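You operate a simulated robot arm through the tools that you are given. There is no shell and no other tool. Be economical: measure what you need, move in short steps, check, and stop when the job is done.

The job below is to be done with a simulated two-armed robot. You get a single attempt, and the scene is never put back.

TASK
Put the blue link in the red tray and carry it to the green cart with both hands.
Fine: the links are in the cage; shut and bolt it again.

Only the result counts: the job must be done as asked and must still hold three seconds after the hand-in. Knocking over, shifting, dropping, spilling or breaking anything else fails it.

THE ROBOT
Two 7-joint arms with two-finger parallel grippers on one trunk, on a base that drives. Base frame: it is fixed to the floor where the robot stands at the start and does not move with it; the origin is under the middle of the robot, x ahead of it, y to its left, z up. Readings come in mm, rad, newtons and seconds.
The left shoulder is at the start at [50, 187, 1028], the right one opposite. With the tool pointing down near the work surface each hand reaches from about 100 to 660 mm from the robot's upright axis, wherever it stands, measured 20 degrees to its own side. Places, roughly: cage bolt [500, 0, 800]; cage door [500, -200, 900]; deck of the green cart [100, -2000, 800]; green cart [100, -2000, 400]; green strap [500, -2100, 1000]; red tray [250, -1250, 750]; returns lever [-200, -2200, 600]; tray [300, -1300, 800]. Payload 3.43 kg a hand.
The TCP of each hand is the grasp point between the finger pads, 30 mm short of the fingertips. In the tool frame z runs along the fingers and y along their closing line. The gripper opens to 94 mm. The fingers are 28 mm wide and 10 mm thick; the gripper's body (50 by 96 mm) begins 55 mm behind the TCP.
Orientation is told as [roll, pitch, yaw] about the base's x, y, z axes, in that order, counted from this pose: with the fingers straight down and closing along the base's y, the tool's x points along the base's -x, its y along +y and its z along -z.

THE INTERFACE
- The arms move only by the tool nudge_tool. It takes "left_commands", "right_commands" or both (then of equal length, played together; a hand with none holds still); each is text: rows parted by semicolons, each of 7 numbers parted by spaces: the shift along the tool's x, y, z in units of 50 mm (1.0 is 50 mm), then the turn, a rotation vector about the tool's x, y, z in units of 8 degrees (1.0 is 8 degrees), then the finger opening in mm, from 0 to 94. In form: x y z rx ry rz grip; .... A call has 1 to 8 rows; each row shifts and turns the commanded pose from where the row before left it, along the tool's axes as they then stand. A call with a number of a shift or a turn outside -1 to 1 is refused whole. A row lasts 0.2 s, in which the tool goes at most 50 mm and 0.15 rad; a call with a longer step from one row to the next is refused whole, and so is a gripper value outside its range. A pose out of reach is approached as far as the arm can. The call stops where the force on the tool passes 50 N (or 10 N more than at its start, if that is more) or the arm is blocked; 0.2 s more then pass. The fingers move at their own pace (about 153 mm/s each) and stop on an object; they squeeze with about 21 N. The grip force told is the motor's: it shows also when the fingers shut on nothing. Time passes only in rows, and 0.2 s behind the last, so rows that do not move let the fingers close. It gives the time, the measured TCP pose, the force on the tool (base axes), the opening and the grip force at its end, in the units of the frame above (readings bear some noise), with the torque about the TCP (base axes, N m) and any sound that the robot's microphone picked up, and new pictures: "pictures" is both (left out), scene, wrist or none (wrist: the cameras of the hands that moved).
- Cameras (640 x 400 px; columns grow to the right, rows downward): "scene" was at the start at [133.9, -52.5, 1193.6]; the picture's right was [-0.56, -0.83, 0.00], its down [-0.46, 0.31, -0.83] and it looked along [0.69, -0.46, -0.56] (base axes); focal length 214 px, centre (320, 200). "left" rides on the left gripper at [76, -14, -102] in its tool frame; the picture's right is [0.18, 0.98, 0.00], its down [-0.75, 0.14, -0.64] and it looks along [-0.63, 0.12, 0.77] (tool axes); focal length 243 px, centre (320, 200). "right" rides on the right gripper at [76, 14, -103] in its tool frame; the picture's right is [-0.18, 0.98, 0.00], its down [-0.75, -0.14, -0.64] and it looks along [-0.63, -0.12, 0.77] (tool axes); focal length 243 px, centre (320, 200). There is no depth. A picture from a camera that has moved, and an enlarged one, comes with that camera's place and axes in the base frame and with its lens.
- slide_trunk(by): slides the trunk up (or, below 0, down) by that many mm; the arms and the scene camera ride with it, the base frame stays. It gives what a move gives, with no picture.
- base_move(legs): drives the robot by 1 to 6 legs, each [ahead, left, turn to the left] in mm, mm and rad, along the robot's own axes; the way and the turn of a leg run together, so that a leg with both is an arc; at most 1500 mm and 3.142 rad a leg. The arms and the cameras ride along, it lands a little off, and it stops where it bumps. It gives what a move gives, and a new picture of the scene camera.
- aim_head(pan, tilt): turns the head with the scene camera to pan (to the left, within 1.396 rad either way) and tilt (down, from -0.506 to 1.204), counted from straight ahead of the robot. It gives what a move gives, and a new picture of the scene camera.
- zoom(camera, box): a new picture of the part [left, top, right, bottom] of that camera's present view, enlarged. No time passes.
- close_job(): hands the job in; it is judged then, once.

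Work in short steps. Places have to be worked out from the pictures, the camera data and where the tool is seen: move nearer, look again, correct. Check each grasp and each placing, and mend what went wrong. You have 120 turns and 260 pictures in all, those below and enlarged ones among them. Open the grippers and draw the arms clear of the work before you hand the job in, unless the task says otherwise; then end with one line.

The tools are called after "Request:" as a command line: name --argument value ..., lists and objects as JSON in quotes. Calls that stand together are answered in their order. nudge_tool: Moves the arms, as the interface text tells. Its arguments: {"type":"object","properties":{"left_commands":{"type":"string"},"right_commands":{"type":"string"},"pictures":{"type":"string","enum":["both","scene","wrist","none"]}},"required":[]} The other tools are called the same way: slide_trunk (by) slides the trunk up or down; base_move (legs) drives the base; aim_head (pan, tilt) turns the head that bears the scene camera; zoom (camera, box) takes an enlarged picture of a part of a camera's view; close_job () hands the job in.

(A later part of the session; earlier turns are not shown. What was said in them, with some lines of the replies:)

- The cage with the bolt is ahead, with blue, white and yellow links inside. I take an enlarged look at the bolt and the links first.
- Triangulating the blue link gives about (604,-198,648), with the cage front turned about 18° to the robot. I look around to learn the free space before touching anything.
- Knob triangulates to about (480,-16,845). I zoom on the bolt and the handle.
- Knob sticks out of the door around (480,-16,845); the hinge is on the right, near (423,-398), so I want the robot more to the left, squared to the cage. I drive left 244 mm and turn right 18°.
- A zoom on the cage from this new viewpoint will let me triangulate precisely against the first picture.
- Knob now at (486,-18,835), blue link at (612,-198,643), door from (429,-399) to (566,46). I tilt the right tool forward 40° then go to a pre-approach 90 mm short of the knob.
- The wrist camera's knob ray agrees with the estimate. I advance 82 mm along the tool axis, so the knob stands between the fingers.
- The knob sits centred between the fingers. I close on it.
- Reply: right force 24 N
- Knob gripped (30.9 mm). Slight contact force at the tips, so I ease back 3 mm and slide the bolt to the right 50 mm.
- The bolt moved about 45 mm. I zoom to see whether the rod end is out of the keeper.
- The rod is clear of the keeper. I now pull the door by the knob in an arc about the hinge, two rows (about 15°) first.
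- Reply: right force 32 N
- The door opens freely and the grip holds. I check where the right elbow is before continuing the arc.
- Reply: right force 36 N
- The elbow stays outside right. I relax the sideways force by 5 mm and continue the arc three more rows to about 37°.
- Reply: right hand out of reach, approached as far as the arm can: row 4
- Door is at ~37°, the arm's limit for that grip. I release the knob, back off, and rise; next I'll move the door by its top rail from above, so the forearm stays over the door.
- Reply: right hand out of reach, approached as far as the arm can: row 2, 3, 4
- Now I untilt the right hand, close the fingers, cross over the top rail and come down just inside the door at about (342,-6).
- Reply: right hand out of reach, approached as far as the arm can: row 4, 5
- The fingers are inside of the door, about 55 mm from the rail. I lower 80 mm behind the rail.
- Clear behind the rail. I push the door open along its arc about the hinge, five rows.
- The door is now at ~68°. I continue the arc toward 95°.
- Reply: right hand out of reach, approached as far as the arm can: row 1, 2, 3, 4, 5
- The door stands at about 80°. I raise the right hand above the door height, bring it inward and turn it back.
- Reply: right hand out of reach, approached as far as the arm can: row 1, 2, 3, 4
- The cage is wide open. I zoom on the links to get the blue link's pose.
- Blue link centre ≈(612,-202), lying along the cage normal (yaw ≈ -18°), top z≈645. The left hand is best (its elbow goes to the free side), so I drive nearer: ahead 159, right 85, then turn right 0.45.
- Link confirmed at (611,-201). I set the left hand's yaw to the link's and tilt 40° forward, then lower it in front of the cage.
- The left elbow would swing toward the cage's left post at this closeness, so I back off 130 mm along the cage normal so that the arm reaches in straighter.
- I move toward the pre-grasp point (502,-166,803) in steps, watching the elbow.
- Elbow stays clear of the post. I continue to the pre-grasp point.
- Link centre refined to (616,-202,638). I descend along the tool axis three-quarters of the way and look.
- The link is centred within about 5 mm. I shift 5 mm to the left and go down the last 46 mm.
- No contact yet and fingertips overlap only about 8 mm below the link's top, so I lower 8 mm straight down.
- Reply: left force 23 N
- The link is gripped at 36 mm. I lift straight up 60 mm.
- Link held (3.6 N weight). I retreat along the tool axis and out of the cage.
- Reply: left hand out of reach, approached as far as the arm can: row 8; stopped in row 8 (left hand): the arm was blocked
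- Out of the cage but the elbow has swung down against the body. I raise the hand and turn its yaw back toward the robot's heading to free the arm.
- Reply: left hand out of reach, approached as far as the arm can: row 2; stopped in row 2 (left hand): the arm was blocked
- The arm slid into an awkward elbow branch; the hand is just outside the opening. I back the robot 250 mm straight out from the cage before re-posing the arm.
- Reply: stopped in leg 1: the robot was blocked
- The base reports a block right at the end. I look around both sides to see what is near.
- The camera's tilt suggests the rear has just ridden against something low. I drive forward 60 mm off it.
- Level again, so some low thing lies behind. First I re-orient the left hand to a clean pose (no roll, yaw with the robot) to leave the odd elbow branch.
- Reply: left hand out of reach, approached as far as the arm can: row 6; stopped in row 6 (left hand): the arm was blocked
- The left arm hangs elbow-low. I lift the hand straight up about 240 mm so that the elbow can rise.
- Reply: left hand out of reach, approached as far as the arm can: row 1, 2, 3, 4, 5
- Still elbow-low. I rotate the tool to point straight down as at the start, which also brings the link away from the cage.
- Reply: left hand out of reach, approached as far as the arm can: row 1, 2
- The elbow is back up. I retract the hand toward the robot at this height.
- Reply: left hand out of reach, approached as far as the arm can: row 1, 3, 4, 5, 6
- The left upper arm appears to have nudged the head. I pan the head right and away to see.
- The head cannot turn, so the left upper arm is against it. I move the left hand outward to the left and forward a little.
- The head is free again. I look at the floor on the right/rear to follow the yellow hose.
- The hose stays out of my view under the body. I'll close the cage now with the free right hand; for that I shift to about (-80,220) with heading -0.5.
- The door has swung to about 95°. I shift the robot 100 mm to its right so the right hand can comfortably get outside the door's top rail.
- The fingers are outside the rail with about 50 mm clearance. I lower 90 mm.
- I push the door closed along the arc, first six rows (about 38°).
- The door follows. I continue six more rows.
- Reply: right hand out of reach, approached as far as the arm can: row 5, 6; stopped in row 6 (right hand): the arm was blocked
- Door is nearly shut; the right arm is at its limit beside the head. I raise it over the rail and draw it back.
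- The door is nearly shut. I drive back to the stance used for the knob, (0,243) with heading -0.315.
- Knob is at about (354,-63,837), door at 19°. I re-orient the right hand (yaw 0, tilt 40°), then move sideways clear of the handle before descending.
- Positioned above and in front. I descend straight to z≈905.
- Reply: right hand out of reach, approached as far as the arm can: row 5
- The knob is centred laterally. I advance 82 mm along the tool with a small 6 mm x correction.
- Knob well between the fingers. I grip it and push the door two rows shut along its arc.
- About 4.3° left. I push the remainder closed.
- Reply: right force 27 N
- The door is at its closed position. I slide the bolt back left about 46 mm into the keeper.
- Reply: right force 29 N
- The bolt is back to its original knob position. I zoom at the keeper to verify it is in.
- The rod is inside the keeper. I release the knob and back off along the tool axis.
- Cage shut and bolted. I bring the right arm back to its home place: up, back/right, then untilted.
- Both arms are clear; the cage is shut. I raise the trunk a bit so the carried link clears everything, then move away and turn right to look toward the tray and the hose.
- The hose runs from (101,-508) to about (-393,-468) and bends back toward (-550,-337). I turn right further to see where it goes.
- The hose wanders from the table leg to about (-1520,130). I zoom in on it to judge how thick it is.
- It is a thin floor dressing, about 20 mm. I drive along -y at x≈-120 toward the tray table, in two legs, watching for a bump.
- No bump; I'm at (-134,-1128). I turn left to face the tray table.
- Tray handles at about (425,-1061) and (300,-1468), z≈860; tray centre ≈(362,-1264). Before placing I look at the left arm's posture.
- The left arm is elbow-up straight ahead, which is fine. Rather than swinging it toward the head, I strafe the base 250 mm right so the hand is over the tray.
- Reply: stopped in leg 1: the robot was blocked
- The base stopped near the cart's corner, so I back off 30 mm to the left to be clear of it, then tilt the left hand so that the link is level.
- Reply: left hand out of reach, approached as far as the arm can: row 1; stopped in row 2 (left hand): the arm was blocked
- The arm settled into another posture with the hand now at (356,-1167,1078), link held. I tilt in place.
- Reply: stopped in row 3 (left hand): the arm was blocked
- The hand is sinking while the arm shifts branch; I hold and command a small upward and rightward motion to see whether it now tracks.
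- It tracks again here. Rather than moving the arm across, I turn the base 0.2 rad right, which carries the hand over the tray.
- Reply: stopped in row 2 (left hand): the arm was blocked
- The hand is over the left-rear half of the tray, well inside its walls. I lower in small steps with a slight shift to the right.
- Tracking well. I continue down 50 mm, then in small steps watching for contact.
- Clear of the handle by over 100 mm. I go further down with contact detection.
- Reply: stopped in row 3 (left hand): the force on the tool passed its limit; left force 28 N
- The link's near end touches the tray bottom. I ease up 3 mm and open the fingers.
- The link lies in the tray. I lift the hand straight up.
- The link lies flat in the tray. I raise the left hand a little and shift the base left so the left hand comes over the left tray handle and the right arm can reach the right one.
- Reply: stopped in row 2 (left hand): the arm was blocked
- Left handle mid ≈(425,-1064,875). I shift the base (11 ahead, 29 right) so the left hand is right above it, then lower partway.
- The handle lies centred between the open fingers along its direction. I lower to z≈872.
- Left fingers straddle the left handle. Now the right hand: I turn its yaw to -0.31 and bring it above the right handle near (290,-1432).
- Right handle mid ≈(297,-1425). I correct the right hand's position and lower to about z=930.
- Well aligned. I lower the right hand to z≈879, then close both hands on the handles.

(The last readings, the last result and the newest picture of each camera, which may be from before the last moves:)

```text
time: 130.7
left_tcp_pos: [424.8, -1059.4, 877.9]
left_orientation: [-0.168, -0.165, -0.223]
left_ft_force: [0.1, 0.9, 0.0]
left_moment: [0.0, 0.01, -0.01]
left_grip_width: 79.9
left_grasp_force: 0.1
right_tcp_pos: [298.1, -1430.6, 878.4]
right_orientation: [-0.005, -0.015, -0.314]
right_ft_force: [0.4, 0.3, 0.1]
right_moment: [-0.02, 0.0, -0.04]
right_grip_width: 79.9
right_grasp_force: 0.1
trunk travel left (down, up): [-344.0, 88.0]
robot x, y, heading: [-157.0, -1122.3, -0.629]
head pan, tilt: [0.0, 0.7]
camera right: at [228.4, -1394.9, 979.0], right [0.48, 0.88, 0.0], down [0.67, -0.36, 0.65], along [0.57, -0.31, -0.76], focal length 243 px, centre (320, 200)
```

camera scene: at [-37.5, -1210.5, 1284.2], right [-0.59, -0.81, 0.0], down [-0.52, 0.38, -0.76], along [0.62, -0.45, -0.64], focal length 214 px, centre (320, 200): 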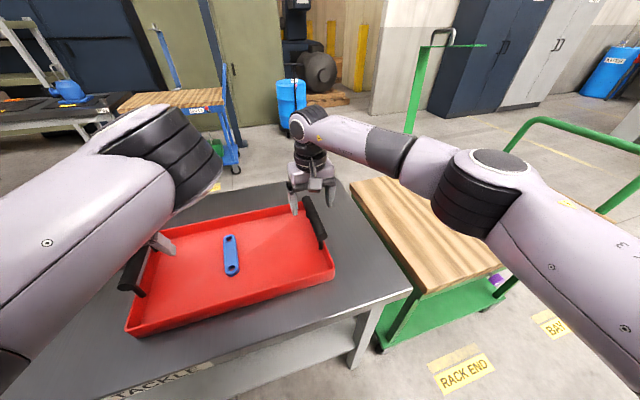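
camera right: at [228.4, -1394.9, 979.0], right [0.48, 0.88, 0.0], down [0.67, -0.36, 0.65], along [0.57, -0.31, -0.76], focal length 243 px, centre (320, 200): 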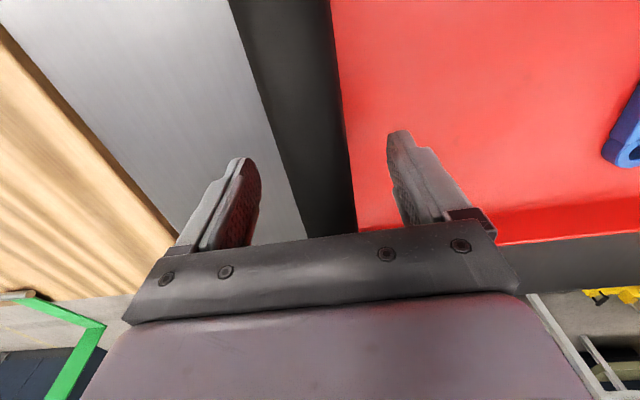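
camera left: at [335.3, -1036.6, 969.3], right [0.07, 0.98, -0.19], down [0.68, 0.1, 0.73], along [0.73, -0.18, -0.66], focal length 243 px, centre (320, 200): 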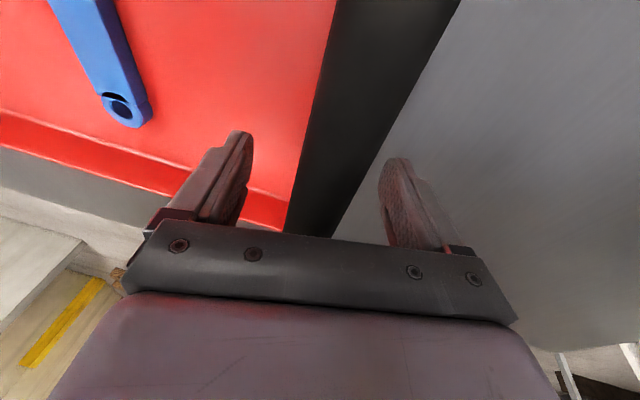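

Both handles lie between the fingers. I close both hands together.

Request:
nudge_tool --left_commands "0 0 0 0 0 0 0;0 0 0 0 0 0 0;0 0 0 0 0 0 0" --right_commands "0 0 0 0 0 0 0;0 0 0 0 0 0 0;0 0 0 0 0 0 0" --pictures "both"

```text
time: 131.5
left_tcp_pos: [424.3, -1060.4, 877.3]
left_orientation: [-0.167, -0.165, -0.223]
left_ft_force: [-5.0, -3.9, 3.3]
left_moment: [1.21, -0.29, -0.55]
left_grip_width: 39.5
left_grasp_force: 21.3
right_tcp_pos: [300.0, -1430.6, 877.4]
right_orientation: [-0.003, -0.014, -0.311]
right_ft_force: [5.2, 8.2, -0.2]
right_moment: [-0.42, -0.29, -0.11]
right_grip_width: 30.6
right_grasp_force: 20.4
trunk travel left (down, up): [-344.0, 88.0]
robot x, y, heading: [-157.4, -1122.0, -0.628]
head pan, tilt: [0.0, 0.7]
camera scene: at [-37.7, -1210.4, 1284.1], right [-0.59, -0.81, 0.0], down [-0.52, 0.38, -0.76], along [0.62, -0.45, -0.64], focal length 214 px, centre (320, 200)
camera right: at [228.4, -1393.4, 979.3], right [0.48, 0.88, 0.0], down [0.67, -0.36, 0.65], along [0.57, -0.31, -0.76], focal length 243 px, centre (320, 200)
camera left: at [334.5, -1036.4, 968.7], right [0.07, 0.98, -0.19], down [0.68, 0.1, 0.72], along [0.73, -0.18, -0.66], focal length 243 px, centre (320, 200)
```

scene: 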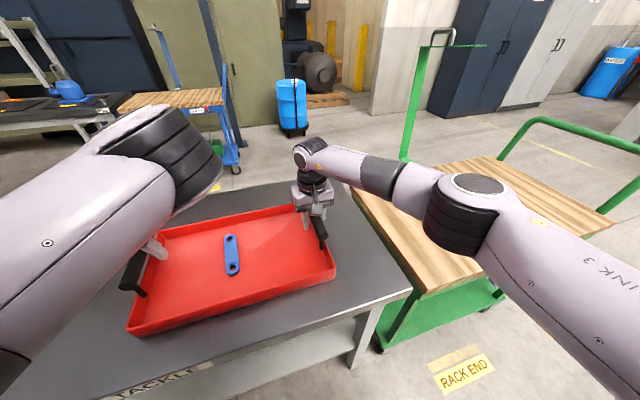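
right: 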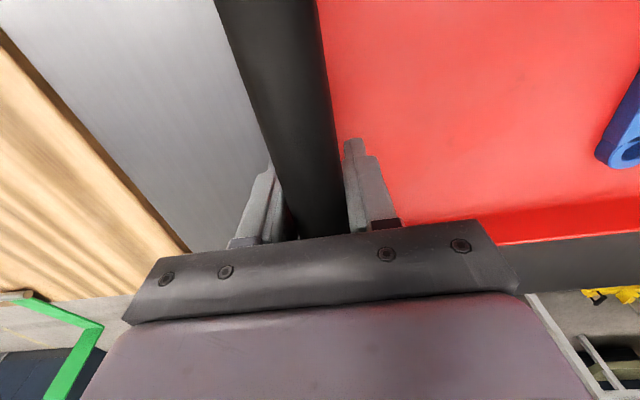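
left: 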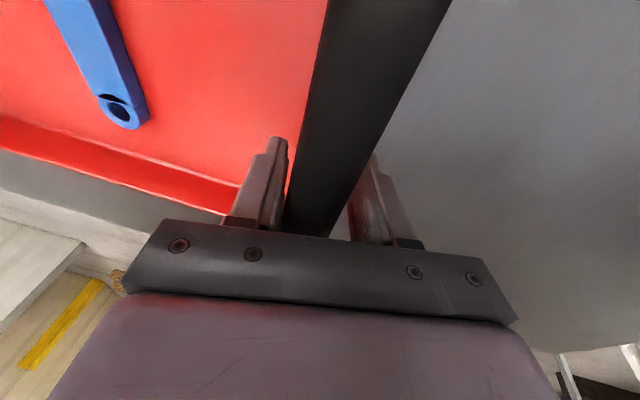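

Both handles are gripped (right 30.6, left 39.5 slightly skewed). I lift with the trunk by 25 mm first.

Request:
slide_trunk --by 25

Request:
zoom --camera "scene" --box '[90, 130, 410, 370]'

```text
time: 132.2
left_tcp_pos: [424.5, -1060.1, 902.9]
left_orientation: [-0.17, -0.159, -0.225]
left_ft_force: [-4.2, -11.0, -9.8]
left_moment: [0.94, -0.48, -0.38]
left_grip_width: 39.4
left_grasp_force: 20.6
right_tcp_pos: [298.3, -1431.1, 902.3]
right_orientation: [-0.003, -0.012, -0.312]
right_ft_force: [4.7, 10.2, -4.5]
right_moment: [-0.18, 0.02, 0.01]
right_grip_width: 30.5
right_grasp_force: 21.7
trunk travel left (down, up): [-369.0, 63.0]
robot x, y, heading: [-156.2, -1124.2, -0.631]
head pan, tilt: [0.0, 0.7]
```

```text
1.67 times, centred on (250, 250) of scene
camera zoom: at [-36.2, -1210.9, 1308.9], right [-0.59, -0.81, 0.0], down [-0.52, 0.38, -0.76], along [0.62, -0.45, -0.65], focal length 358 px, centre (437, 117)
```

zoom: 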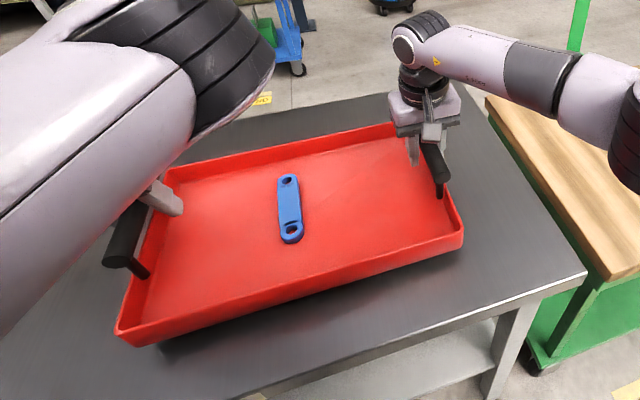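

Tray lifts level. I lift 55 mm more, back off the table, and then drive along to the cart.

Request:
slide_trunk --by 55

Request:
base_move --legs '[[-58, -18, 0], [109, -353, 0]]'

```text
time: 133.2
left_tcp_pos: [425.4, -1060.2, 957.1]
left_orientation: [-0.17, -0.164, -0.225]
left_ft_force: [-6.3, -15.5, -10.7]
left_moment: [1.09, -0.12, -0.4]
left_grip_width: 39.0
left_grasp_force: 21.1
right_tcp_pos: [299.3, -1431.3, 956.6]
right_orientation: [-0.006, -0.012, -0.31]
right_ft_force: [7.2, 15.2, -5.0]
right_moment: [-0.4, -0.26, -0.14]
right_grip_width: 30.2
right_grasp_force: 21.1
trunk travel left (down, up): [-424.0, 8.0]
robot x, y, heading: [-155.9, -1121.9, -0.631]
head pan, tilt: [0.0, 0.7]
```

```text
time: 136.1
left_tcp_pos: [248.3, -1389.3, 956.8]
left_orientation: [-0.17, -0.164, -0.222]
left_ft_force: [-7.3, -17.3, -8.4]
left_moment: [0.94, -0.53, -0.38]
left_grip_width: 39.5
left_grasp_force: 20.9
right_tcp_pos: [122.9, -1761.2, 958.3]
right_orientation: [-0.005, -0.011, -0.311]
right_ft_force: [6.7, 15.4, -5.3]
right_moment: [-0.37, 0.17, -0.02]
right_grip_width: 29.9
right_grasp_force: 20.8
trunk travel left (down, up): [-424.0, 8.0]
robot x, y, heading: [-330.4, -1452.5, -0.628]
head pan, tilt: [0.0, 0.7]
camera scene: at [-212.8, -1540.8, 1364.0], right [-0.59, -0.81, 0.0], down [-0.52, 0.38, -0.76], along [0.62, -0.45, -0.65], focal length 214 px, centre (320, 200)
```

scene: 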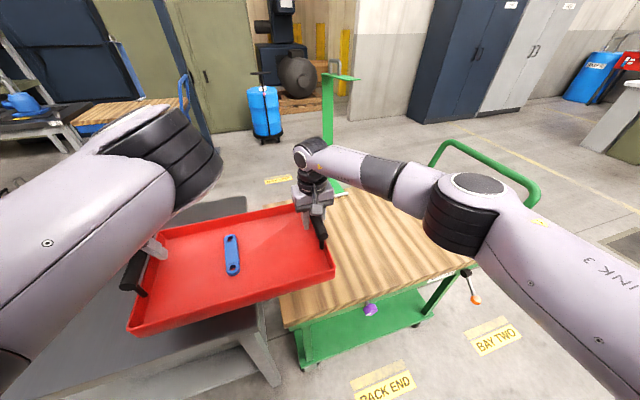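

Held steady with the link inside. I continue the second half along the cart.

Request:
base_move --legs '[[109, -354, 0]]'

Request:
aim_head --pan 0.1 --tilt 0.85

```text
time: 138.4
left_tcp_pos: [128.0, -1737.1, 956.6]
left_orientation: [-0.169, -0.162, -0.218]
left_ft_force: [-3.4, -9.3, -9.7]
left_moment: [1.14, -0.12, -0.44]
left_grip_width: 39.4
left_grasp_force: 21.1
right_tcp_pos: [3.7, -2107.7, 957.5]
right_orientation: [-0.004, -0.012, -0.305]
right_ft_force: [4.7, 8.3, -4.2]
right_moment: [-0.26, -0.32, -0.15]
right_grip_width: 30.4
right_grasp_force: 21.3
trunk travel left (down, up): [-424.0, 8.0]
robot x, y, heading: [-449.7, -1808.4, -0.626]
head pan, tilt: [0.0, 0.7]
camera scene: at [-332.4, -1890.6, 1364.0], right [-0.58, -0.81, 0.0], down [-0.52, 0.38, -0.76], along [0.62, -0.45, -0.65], focal length 214 px, centre (320, 200)
```

scene: 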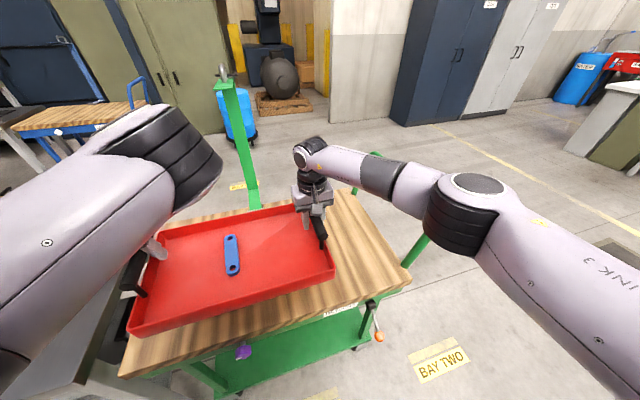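

```text
time: 139.2
left_tcp_pos: [127.7, -1736.8, 956.2]
left_orientation: [-0.17, -0.162, -0.217]
left_ft_force: [-2.9, -3.3, -9.8]
left_moment: [1.08, -0.43, -0.51]
left_grip_width: 39.3
left_grasp_force: 20.8
right_tcp_pos: [4.3, -2107.1, 956.8]
right_orientation: [-0.005, -0.013, -0.306]
right_ft_force: [3.7, 2.6, -4.0]
right_moment: [-0.08, -0.09, -0.05]
right_grip_width: 30.6
right_grasp_force: 21.5
trunk travel left (down, up): [-424.0, 8.0]
robot x, y, heading: [-452.9, -1801.7, -0.623]
head pan, tilt: [0.099, 0.85]
camera scene: at [-333.4, -1879.7, 1351.8], right [-0.5, -0.87, 0.0], down [-0.65, 0.38, -0.66], along [0.57, -0.33, -0.75], focal length 214 px, centre (320, 200)
```

scene: 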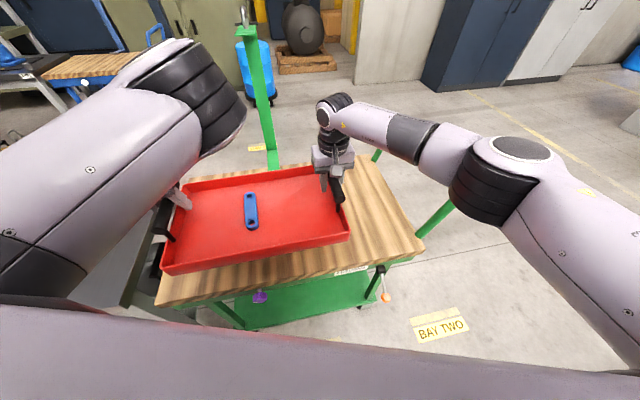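

Tray is over the deck: about 60 mm inside its left end and 43 mm behind the front edge. I shift 60 mm further along and 20 mm deeper for margin.

Request:
base_move --legs '[[37, -51, 0]]'

Request:
slide_trunk --by -40

Request:
zoom --camera "scene" --box '[120, 120, 440, 320]'

```text
time: 140.1
left_tcp_pos: [127.3, -1800.0, 958.0]
left_orientation: [-0.169, -0.162, -0.218]
left_ft_force: [-2.6, -4.6, -9.6]
left_moment: [1.2, -0.09, -0.36]
left_grip_width: 39.1
left_grasp_force: 21.3
right_tcp_pos: [5.1, -2171.3, 957.1]
right_orientation: [-0.003, -0.012, -0.306]
right_ft_force: [3.2, 3.2, -3.9]
right_moment: [-0.17, -0.37, -0.13]
right_grip_width: 30.4
right_grasp_force: 21.6
trunk travel left (down, up): [-424.0, 8.0]
robot x, y, heading: [-449.7, -1864.9, -0.622]
head pan, tilt: [0.099, 0.85]
camera scene: at [-333.0, -1943.1, 1351.6], right [-0.5, -0.87, 0.0], down [-0.65, 0.38, -0.66], along [0.57, -0.33, -0.75], focal length 214 px, centre (320, 200)
```

scene: 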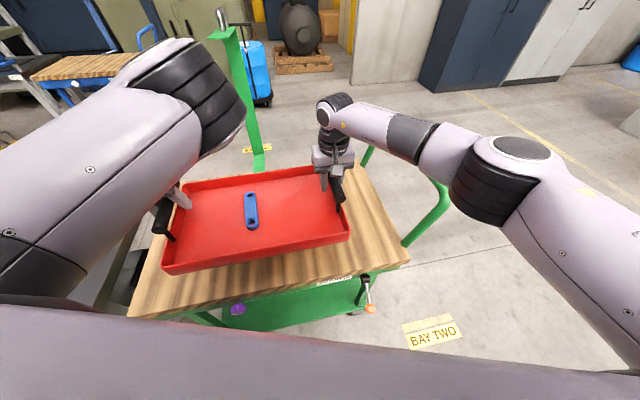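

```text
time: 141.0
left_tcp_pos: [127.7, -1798.9, 916.3]
left_orientation: [-0.17, -0.162, -0.216]
left_ft_force: [-2.6, -3.1, -10.5]
left_moment: [1.08, -0.36, -0.46]
left_grip_width: 39.2
left_grasp_force: 21.6
right_tcp_pos: [5.2, -2169.9, 916.3]
right_orientation: [-0.003, -0.013, -0.305]
right_ft_force: [1.8, 1.7, -3.8]
right_moment: [-0.03, -0.15, -0.02]
right_grip_width: 30.3
right_grasp_force: 21.1
trunk travel left (down, up): [-384.0, 48.0]
robot x, y, heading: [-451.8, -1865.3, -0.625]
head pan, tilt: [0.099, 0.85]
```

```text
2.00 times, centred on (280, 220) of scene
camera zoom: at [-333.3, -1942.1, 1311.7], right [-0.5, -0.87, 0.0], down [-0.65, 0.38, -0.66], along [0.57, -0.33, -0.75], focal length 429 px, centre (400, 160)
```

zoom: 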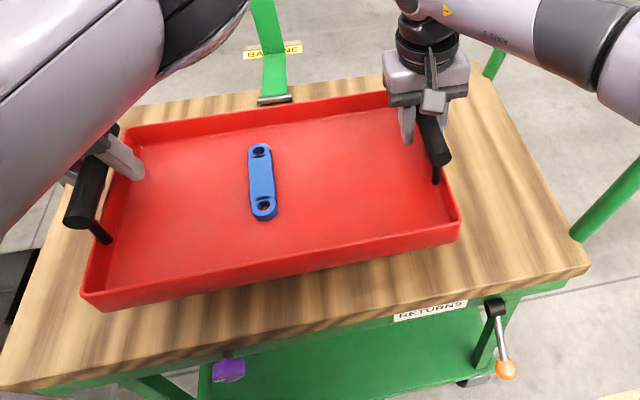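

The tray sits well inside the deck and clear of the strap foot. I lower 30 mm, then in small steps until the weight comes off.

Request:
slide_trunk --by -28

Request:
slide_trunk --by -8

```text
time: 141.7
left_tcp_pos: [128.4, -1798.5, 888.8]
left_orientation: [-0.169, -0.161, -0.216]
left_ft_force: [-2.5, -2.7, -9.3]
left_moment: [1.19, -0.06, -0.35]
left_grip_width: 39.0
left_grasp_force: 20.7
right_tcp_pos: [5.2, -2169.8, 888.8]
right_orientation: [-0.004, -0.013, -0.306]
right_ft_force: [1.3, 3.8, -4.0]
right_moment: [-0.12, -0.48, -0.08]
right_grip_width: 30.0
right_grasp_force: 21.0
trunk travel left (down, up): [-356.0, 76.0]
robot x, y, heading: [-451.9, -1862.8, -0.625]
head pan, tilt: [0.099, 0.85]
```

```text
time: 142.3
left_tcp_pos: [128.9, -1799.5, 880.4]
left_orientation: [-0.17, -0.16, -0.218]
left_ft_force: [-2.7, -3.3, -10.3]
left_moment: [1.17, -0.03, -0.35]
left_grip_width: 39.0
left_grasp_force: 21.0
right_tcp_pos: [5.0, -2170.1, 881.0]
right_orientation: [-0.004, -0.015, -0.305]
right_ft_force: [2.0, 3.6, -4.3]
right_moment: [-0.15, -0.42, -0.07]
right_grip_width: 30.5
right_grasp_force: 21.1
trunk travel left (down, up): [-348.0, 84.0]
robot x, y, heading: [-454.1, -1868.5, -0.622]
head pan, tilt: [0.099, 0.85]
```

The weight is still on the hands at z≈881; I lower further in small steps.

Request:
slide_trunk --by -8

Request:
slide_trunk --by -8

Request:
zoom --camera "scene" --box '[120, 120, 440, 320]'

```text
time: 142.8
left_tcp_pos: [127.8, -1799.2, 873.1]
left_orientation: [-0.171, -0.163, -0.217]
left_ft_force: [-2.2, -3.5, -9.4]
left_moment: [1.09, -0.14, -0.41]
left_grip_width: 39.2
left_grasp_force: 20.8
right_tcp_pos: [4.3, -2169.9, 874.3]
right_orientation: [-0.003, -0.014, -0.305]
right_ft_force: [1.9, 2.8, -4.2]
right_moment: [-0.13, -0.34, -0.1]
right_grip_width: 30.4
right_grasp_force: 20.7
trunk travel left (down, up): [-340.0, 92.0]
robot x, y, heading: [-454.0, -1863.7, -0.622]
head pan, tilt: [0.099, 0.85]
```

```text
time: 143.4
left_tcp_pos: [127.4, -1798.9, 865.0]
left_orientation: [-0.168, -0.161, -0.218]
left_ft_force: [-1.9, -3.7, -10.2]
left_moment: [1.01, -0.37, -0.34]
left_grip_width: 39.0
left_grasp_force: 20.4
right_tcp_pos: [3.6, -2170.5, 864.9]
right_orientation: [-0.004, -0.012, -0.305]
right_ft_force: [1.9, 2.6, -4.7]
right_moment: [-0.11, -0.13, -0.12]
right_grip_width: 30.6
right_grasp_force: 20.9
trunk travel left (down, up): [-332.0, 100.0]
robot x, y, heading: [-452.0, -1865.4, -0.622]
head pan, tilt: [0.099, 0.85]
```

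```text
2.00 times, centred on (280, 220) of scene
camera zoom: at [-333.3, -1942.1, 1259.7], right [-0.5, -0.87, 0.0], down [-0.65, 0.38, -0.66], along [0.57, -0.33, -0.75], focal length 429 px, centre (400, 160)
```

zoom: 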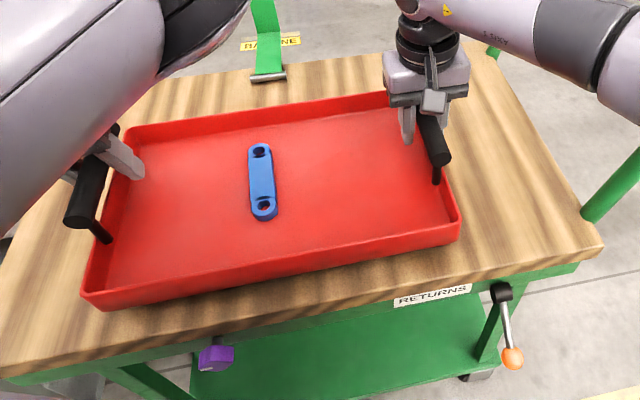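

The deck is lower than the table; the tray still hangs a little above it. I continue lowering.

Request:
slide_trunk --by -12

Request:
slide_trunk --by -8

Request:
slide_trunk --by -8

```text
time: 144.0
left_tcp_pos: [128.6, -1798.7, 852.3]
left_orientation: [-0.169, -0.161, -0.218]
left_ft_force: [-2.3, -2.4, -9.6]
left_moment: [0.92, -0.5, -0.42]
left_grip_width: 39.2
left_grasp_force: 21.2
right_tcp_pos: [5.1, -2168.9, 853.8]
right_orientation: [-0.004, -0.011, -0.306]
right_ft_force: [2.7, 2.9, -4.4]
right_moment: [-0.07, 0.04, -0.09]
right_grip_width: 30.2
right_grasp_force: 20.8
trunk travel left (down, up): [-320.0, 112.0]
robot x, y, heading: [-452.6, -1867.7, -0.623]
head pan, tilt: [0.099, 0.85]
```

```text
time: 144.6
left_tcp_pos: [127.6, -1799.0, 844.7]
left_orientation: [-0.17, -0.162, -0.219]
left_ft_force: [-2.3, -2.8, -9.8]
left_moment: [0.88, -0.61, -0.43]
left_grip_width: 39.4
left_grasp_force: 21.2
right_tcp_pos: [4.5, -2170.1, 846.0]
right_orientation: [-0.003, -0.014, -0.304]
right_ft_force: [1.7, 2.7, -3.9]
right_moment: [-0.06, 0.14, 0.01]
right_grip_width: 30.4
right_grasp_force: 21.1
trunk travel left (down, up): [-312.0, 120.0]
robot x, y, heading: [-452.2, -1866.5, -0.624]
head pan, tilt: [0.099, 0.85]
```

```text
time: 145.1
left_tcp_pos: [128.2, -1799.2, 839.4]
left_orientation: [-0.17, -0.166, -0.218]
left_ft_force: [-4.6, -4.8, 9.0]
left_moment: [0.96, 0.21, -0.34]
left_grip_width: 39.6
left_grasp_force: 21.2
right_tcp_pos: [4.6, -2171.3, 837.5]
right_orientation: [-0.002, -0.013, -0.306]
right_ft_force: [3.4, 2.8, -4.5]
right_moment: [0.06, 0.22, -0.28]
right_grip_width: 30.3
right_grasp_force: 21.2
trunk travel left (down, up): [-304.0, 128.0]
robot x, y, heading: [-450.1, -1865.2, -0.623]
head pan, tilt: [0.099, 0.85]
```

The left end touches; right still bears. I lower 3 mm more.

Request:
slide_trunk --by -3

Request:
zoom --camera "scene" --box '[120, 120, 440, 320]'

```text
time: 145.7
left_tcp_pos: [128.2, -1800.6, 838.7]
left_orientation: [-0.169, -0.173, -0.218]
left_ft_force: [-0.8, -7.3, 22.8]
left_moment: [0.91, -0.39, -0.38]
left_grip_width: 39.9
left_grasp_force: 20.9
right_tcp_pos: [4.8, -2171.0, 836.8]
right_orientation: [-0.001, -0.022, -0.306]
right_ft_force: [5.6, 2.6, 7.5]
right_moment: [0.11, 0.2, -0.15]
right_grip_width: 30.5
right_grasp_force: 21.2
trunk travel left (down, up): [-301.0, 131.0]
robot x, y, heading: [-448.6, -1862.8, -0.618]
head pan, tilt: [0.099, 0.85]
```

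```text
2.00 times, centred on (280, 220) of scene
camera zoom: at [-336.4, -1942.4, 1229.6], right [-0.5, -0.87, 0.0], down [-0.65, 0.38, -0.66], along [0.57, -0.33, -0.75], focal length 429 px, centre (400, 160)
```

zoom: 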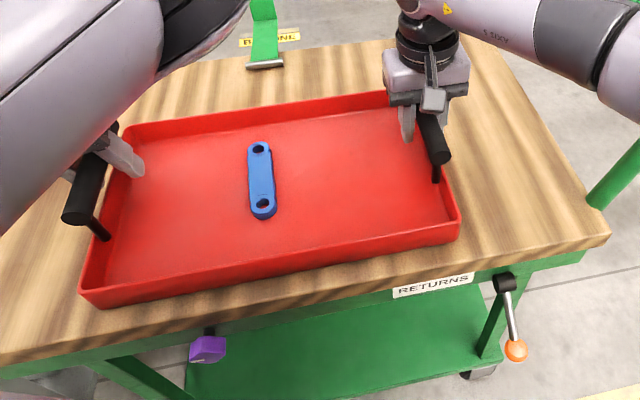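

Both ends rest on the deck. I open both hands and then raise the trunk to lift them clear.

Request:
nudge_tool --left_commands "0 0 0 0 0 0 80;0 0 0 0 0 0 80;0 0 0 0 0 0 80" --right_commands "0 0 0 0 0 0 80;0 0 0 0 0 0 80;0 0 0 0 0 0 80" --pictures "wrist"

```text
time: 146.5
left_tcp_pos: [127.5, -1798.4, 834.3]
left_orientation: [-0.169, -0.164, -0.215]
left_ft_force: [0.7, -0.1, 0.3]
left_moment: [-0.02, -0.04, -0.01]
left_grip_width: 80.1
left_grasp_force: 0.0
right_tcp_pos: [4.3, -2169.4, 833.9]
right_orientation: [-0.004, -0.012, -0.305]
right_ft_force: [-0.1, 0.3, 0.3]
right_moment: [0.01, 0.02, 0.02]
right_grip_width: 80.1
right_grasp_force: 0.0
trunk travel left (down, up): [-301.0, 131.0]
robot x, y, heading: [-450.1, -1864.2, -0.624]
head pan, tilt: [0.099, 0.85]
camera right: at [-65.9, -2133.7, 936.5], right [0.47, 0.88, 0.0], down [0.67, -0.36, 0.65], along [0.58, -0.31, -0.76], focal length 243 px, centre (320, 200)
camera left: at [38.1, -1775.9, 925.1], right [0.06, 0.98, -0.19], down [0.68, 0.1, 0.72], along [0.73, -0.17, -0.66], focal length 243 px, centre (320, 200)
```

right: 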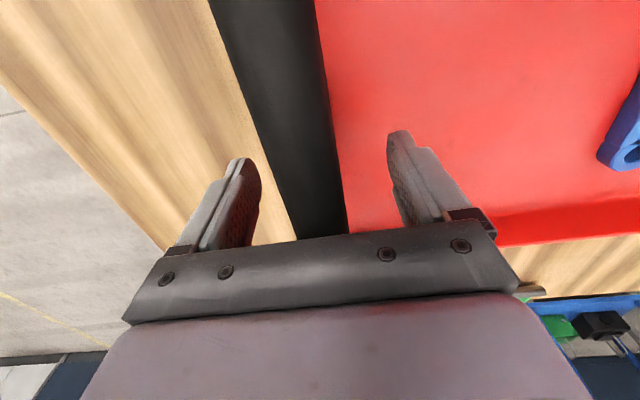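
left: 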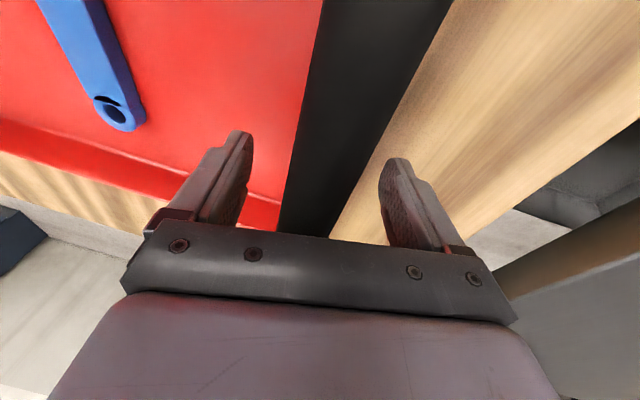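

Both hands are open with no force. I raise the trunk 125 mm and then back the robot straight away from the cart.

Request:
slide_trunk --by 125

Request:
base_move --legs '[[-230, -60, 0]]'

```text
time: 148.0
left_tcp_pos: [127.5, -1800.1, 959.4]
left_orientation: [-0.17, -0.161, -0.218]
left_ft_force: [0.7, 0.2, -0.4]
left_moment: [0.02, -0.01, -0.01]
left_grip_width: 79.8
left_grasp_force: 0.1
right_tcp_pos: [3.6, -2170.0, 960.4]
right_orientation: [-0.003, -0.014, -0.305]
right_ft_force: [-0.4, -0.1, 0.0]
right_moment: [0.01, 0.0, -0.02]
right_grip_width: 79.8
right_grasp_force: 0.0
trunk travel left (down, up): [-426.0, 6.0]
robot x, y, heading: [-452.0, -1868.2, -0.62]
head pan, tilt: [0.099, 0.85]
```

```text
time: 149.8
left_tcp_pos: [-95.2, -1711.5, 959.6]
left_orientation: [-0.172, -0.164, -0.216]
left_ft_force: [-0.8, -0.4, 0.6]
left_moment: [0.0, 0.01, -0.01]
left_grip_width: 80.0
left_grasp_force: 0.1
right_tcp_pos: [-219.1, -2083.8, 960.6]
right_orientation: [-0.005, -0.017, -0.305]
right_ft_force: [-0.4, 0.5, 0.5]
right_moment: [0.04, -0.01, -0.01]
right_grip_width: 80.0
right_grasp_force: 0.0
trunk travel left (down, up): [-426.0, 6.0]
robot x, y, heading: [-674.5, -1778.9, -0.624]
head pan, tilt: [0.099, 0.85]
camera scene: at [-557.0, -1855.5, 1354.0], right [-0.5, -0.87, 0.0], down [-0.65, 0.38, -0.66], along [0.57, -0.33, -0.75], focal length 214 px, centre (320, 200)
```

scene: 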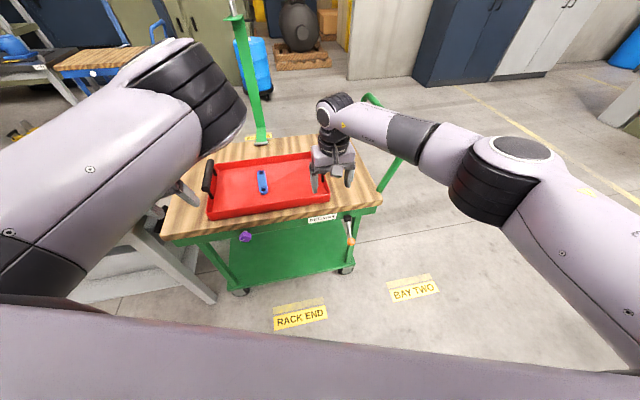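

The tray stands on the green cart with the link in it. I back off another 150 mm and take a last look at the cart and the cage.

Request:
base_move --legs '[[-150, 0, 0]]'

Request:
aim_head --pan 0.9 --tilt 0.3

```text
time: 151.1
left_tcp_pos: [-214.1, -1626.0, 959.9]
left_orientation: [-0.17, -0.162, -0.216]
left_ft_force: [-0.1, -0.2, -0.4]
left_moment: [-0.05, 0.02, 0.01]
left_grip_width: 80.1
left_grasp_force: 0.1
right_tcp_pos: [-339.3, -1996.3, 960.5]
right_orientation: [-0.003, -0.016, -0.304]
right_ft_force: [-0.1, 0.0, -0.3]
right_moment: [-0.03, 0.0, 0.01]
right_grip_width: 80.0
right_grasp_force: 0.2
trunk travel left (down, up): [-426.0, 6.0]
robot x, y, heading: [-795.2, -1691.4, -0.625]
head pan, tilt: [0.099, 0.85]
camera scene: at [-677.2, -1769.0, 1354.0], right [-0.5, -0.87, 0.0], down [-0.65, 0.38, -0.66], along [0.57, -0.33, -0.75], focal length 214 px, centre (320, 200)
```

scene: 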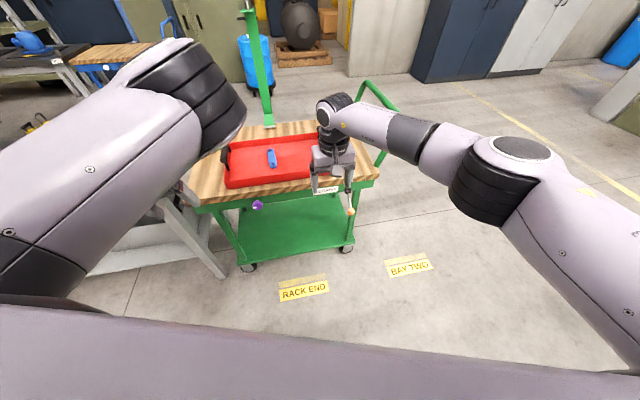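

```text
time: 152.3
left_tcp_pos: [-214.4, -1624.9, 959.8]
left_orientation: [-0.171, -0.162, -0.213]
left_ft_force: [0.5, 0.2, -0.2]
left_moment: [-0.02, 0.01, 0.02]
left_grip_width: 80.2
left_grasp_force: 0.0
right_tcp_pos: [-337.9, -1997.9, 960.0]
right_orientation: [-0.003, -0.014, -0.303]
right_ft_force: [-0.5, -0.7, -0.1]
right_moment: [0.01, 0.0, -0.03]
right_grip_width: 80.1
right_grasp_force: 0.0
trunk travel left (down, up): [-426.0, 6.0]
robot x, y, heading: [-792.5, -1692.5, -0.624]
head pan, tilt: [0.901, 0.3]
camera scene: at [-654.4, -1704.9, 1402.2], right [0.27, -0.96, 0.0], down [-0.28, -0.08, -0.96], along [0.92, 0.26, -0.3], focal length 214 px, centre (320, 200)
```

scene: 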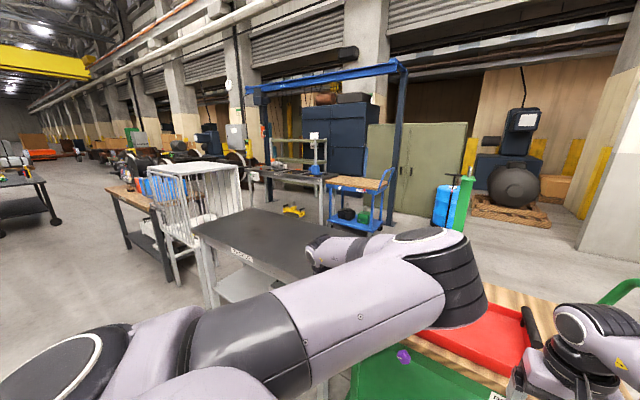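

The cage looks shut from here; I zoom on it to confirm.

Request:
zoom --camera "scene" --box '[110, 140, 270, 290]'

```text
2.67 times, centred on (190, 215) of scene
camera zoom: at [-654.4, -1704.9, 1402.2], right [0.27, -0.96, 0.0], down [-0.28, -0.08, -0.96], along [0.92, 0.26, -0.3], focal length 572 px, centre (667, 160)
```

zoom: 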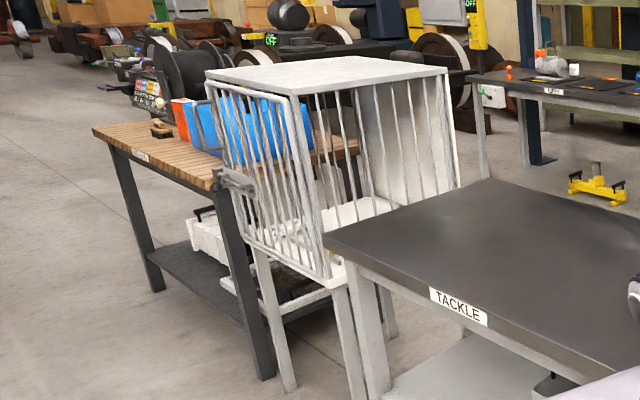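

The door is shut flush and bolted, the tray with the blue link rests on the cart, and both hands are open and clear. I hand the job in.

Request:
close_job

```text
The job is handed in.
```

I put the blue link in the red tray, carried the tray with both hands and set it on the green cart, and shut and bolted the cage again. One thing to check: the base stopped against something twice, once backing away from the cage and once beside the cart. I couldn't tell what it touched, and saw nothing displaced afterwards.
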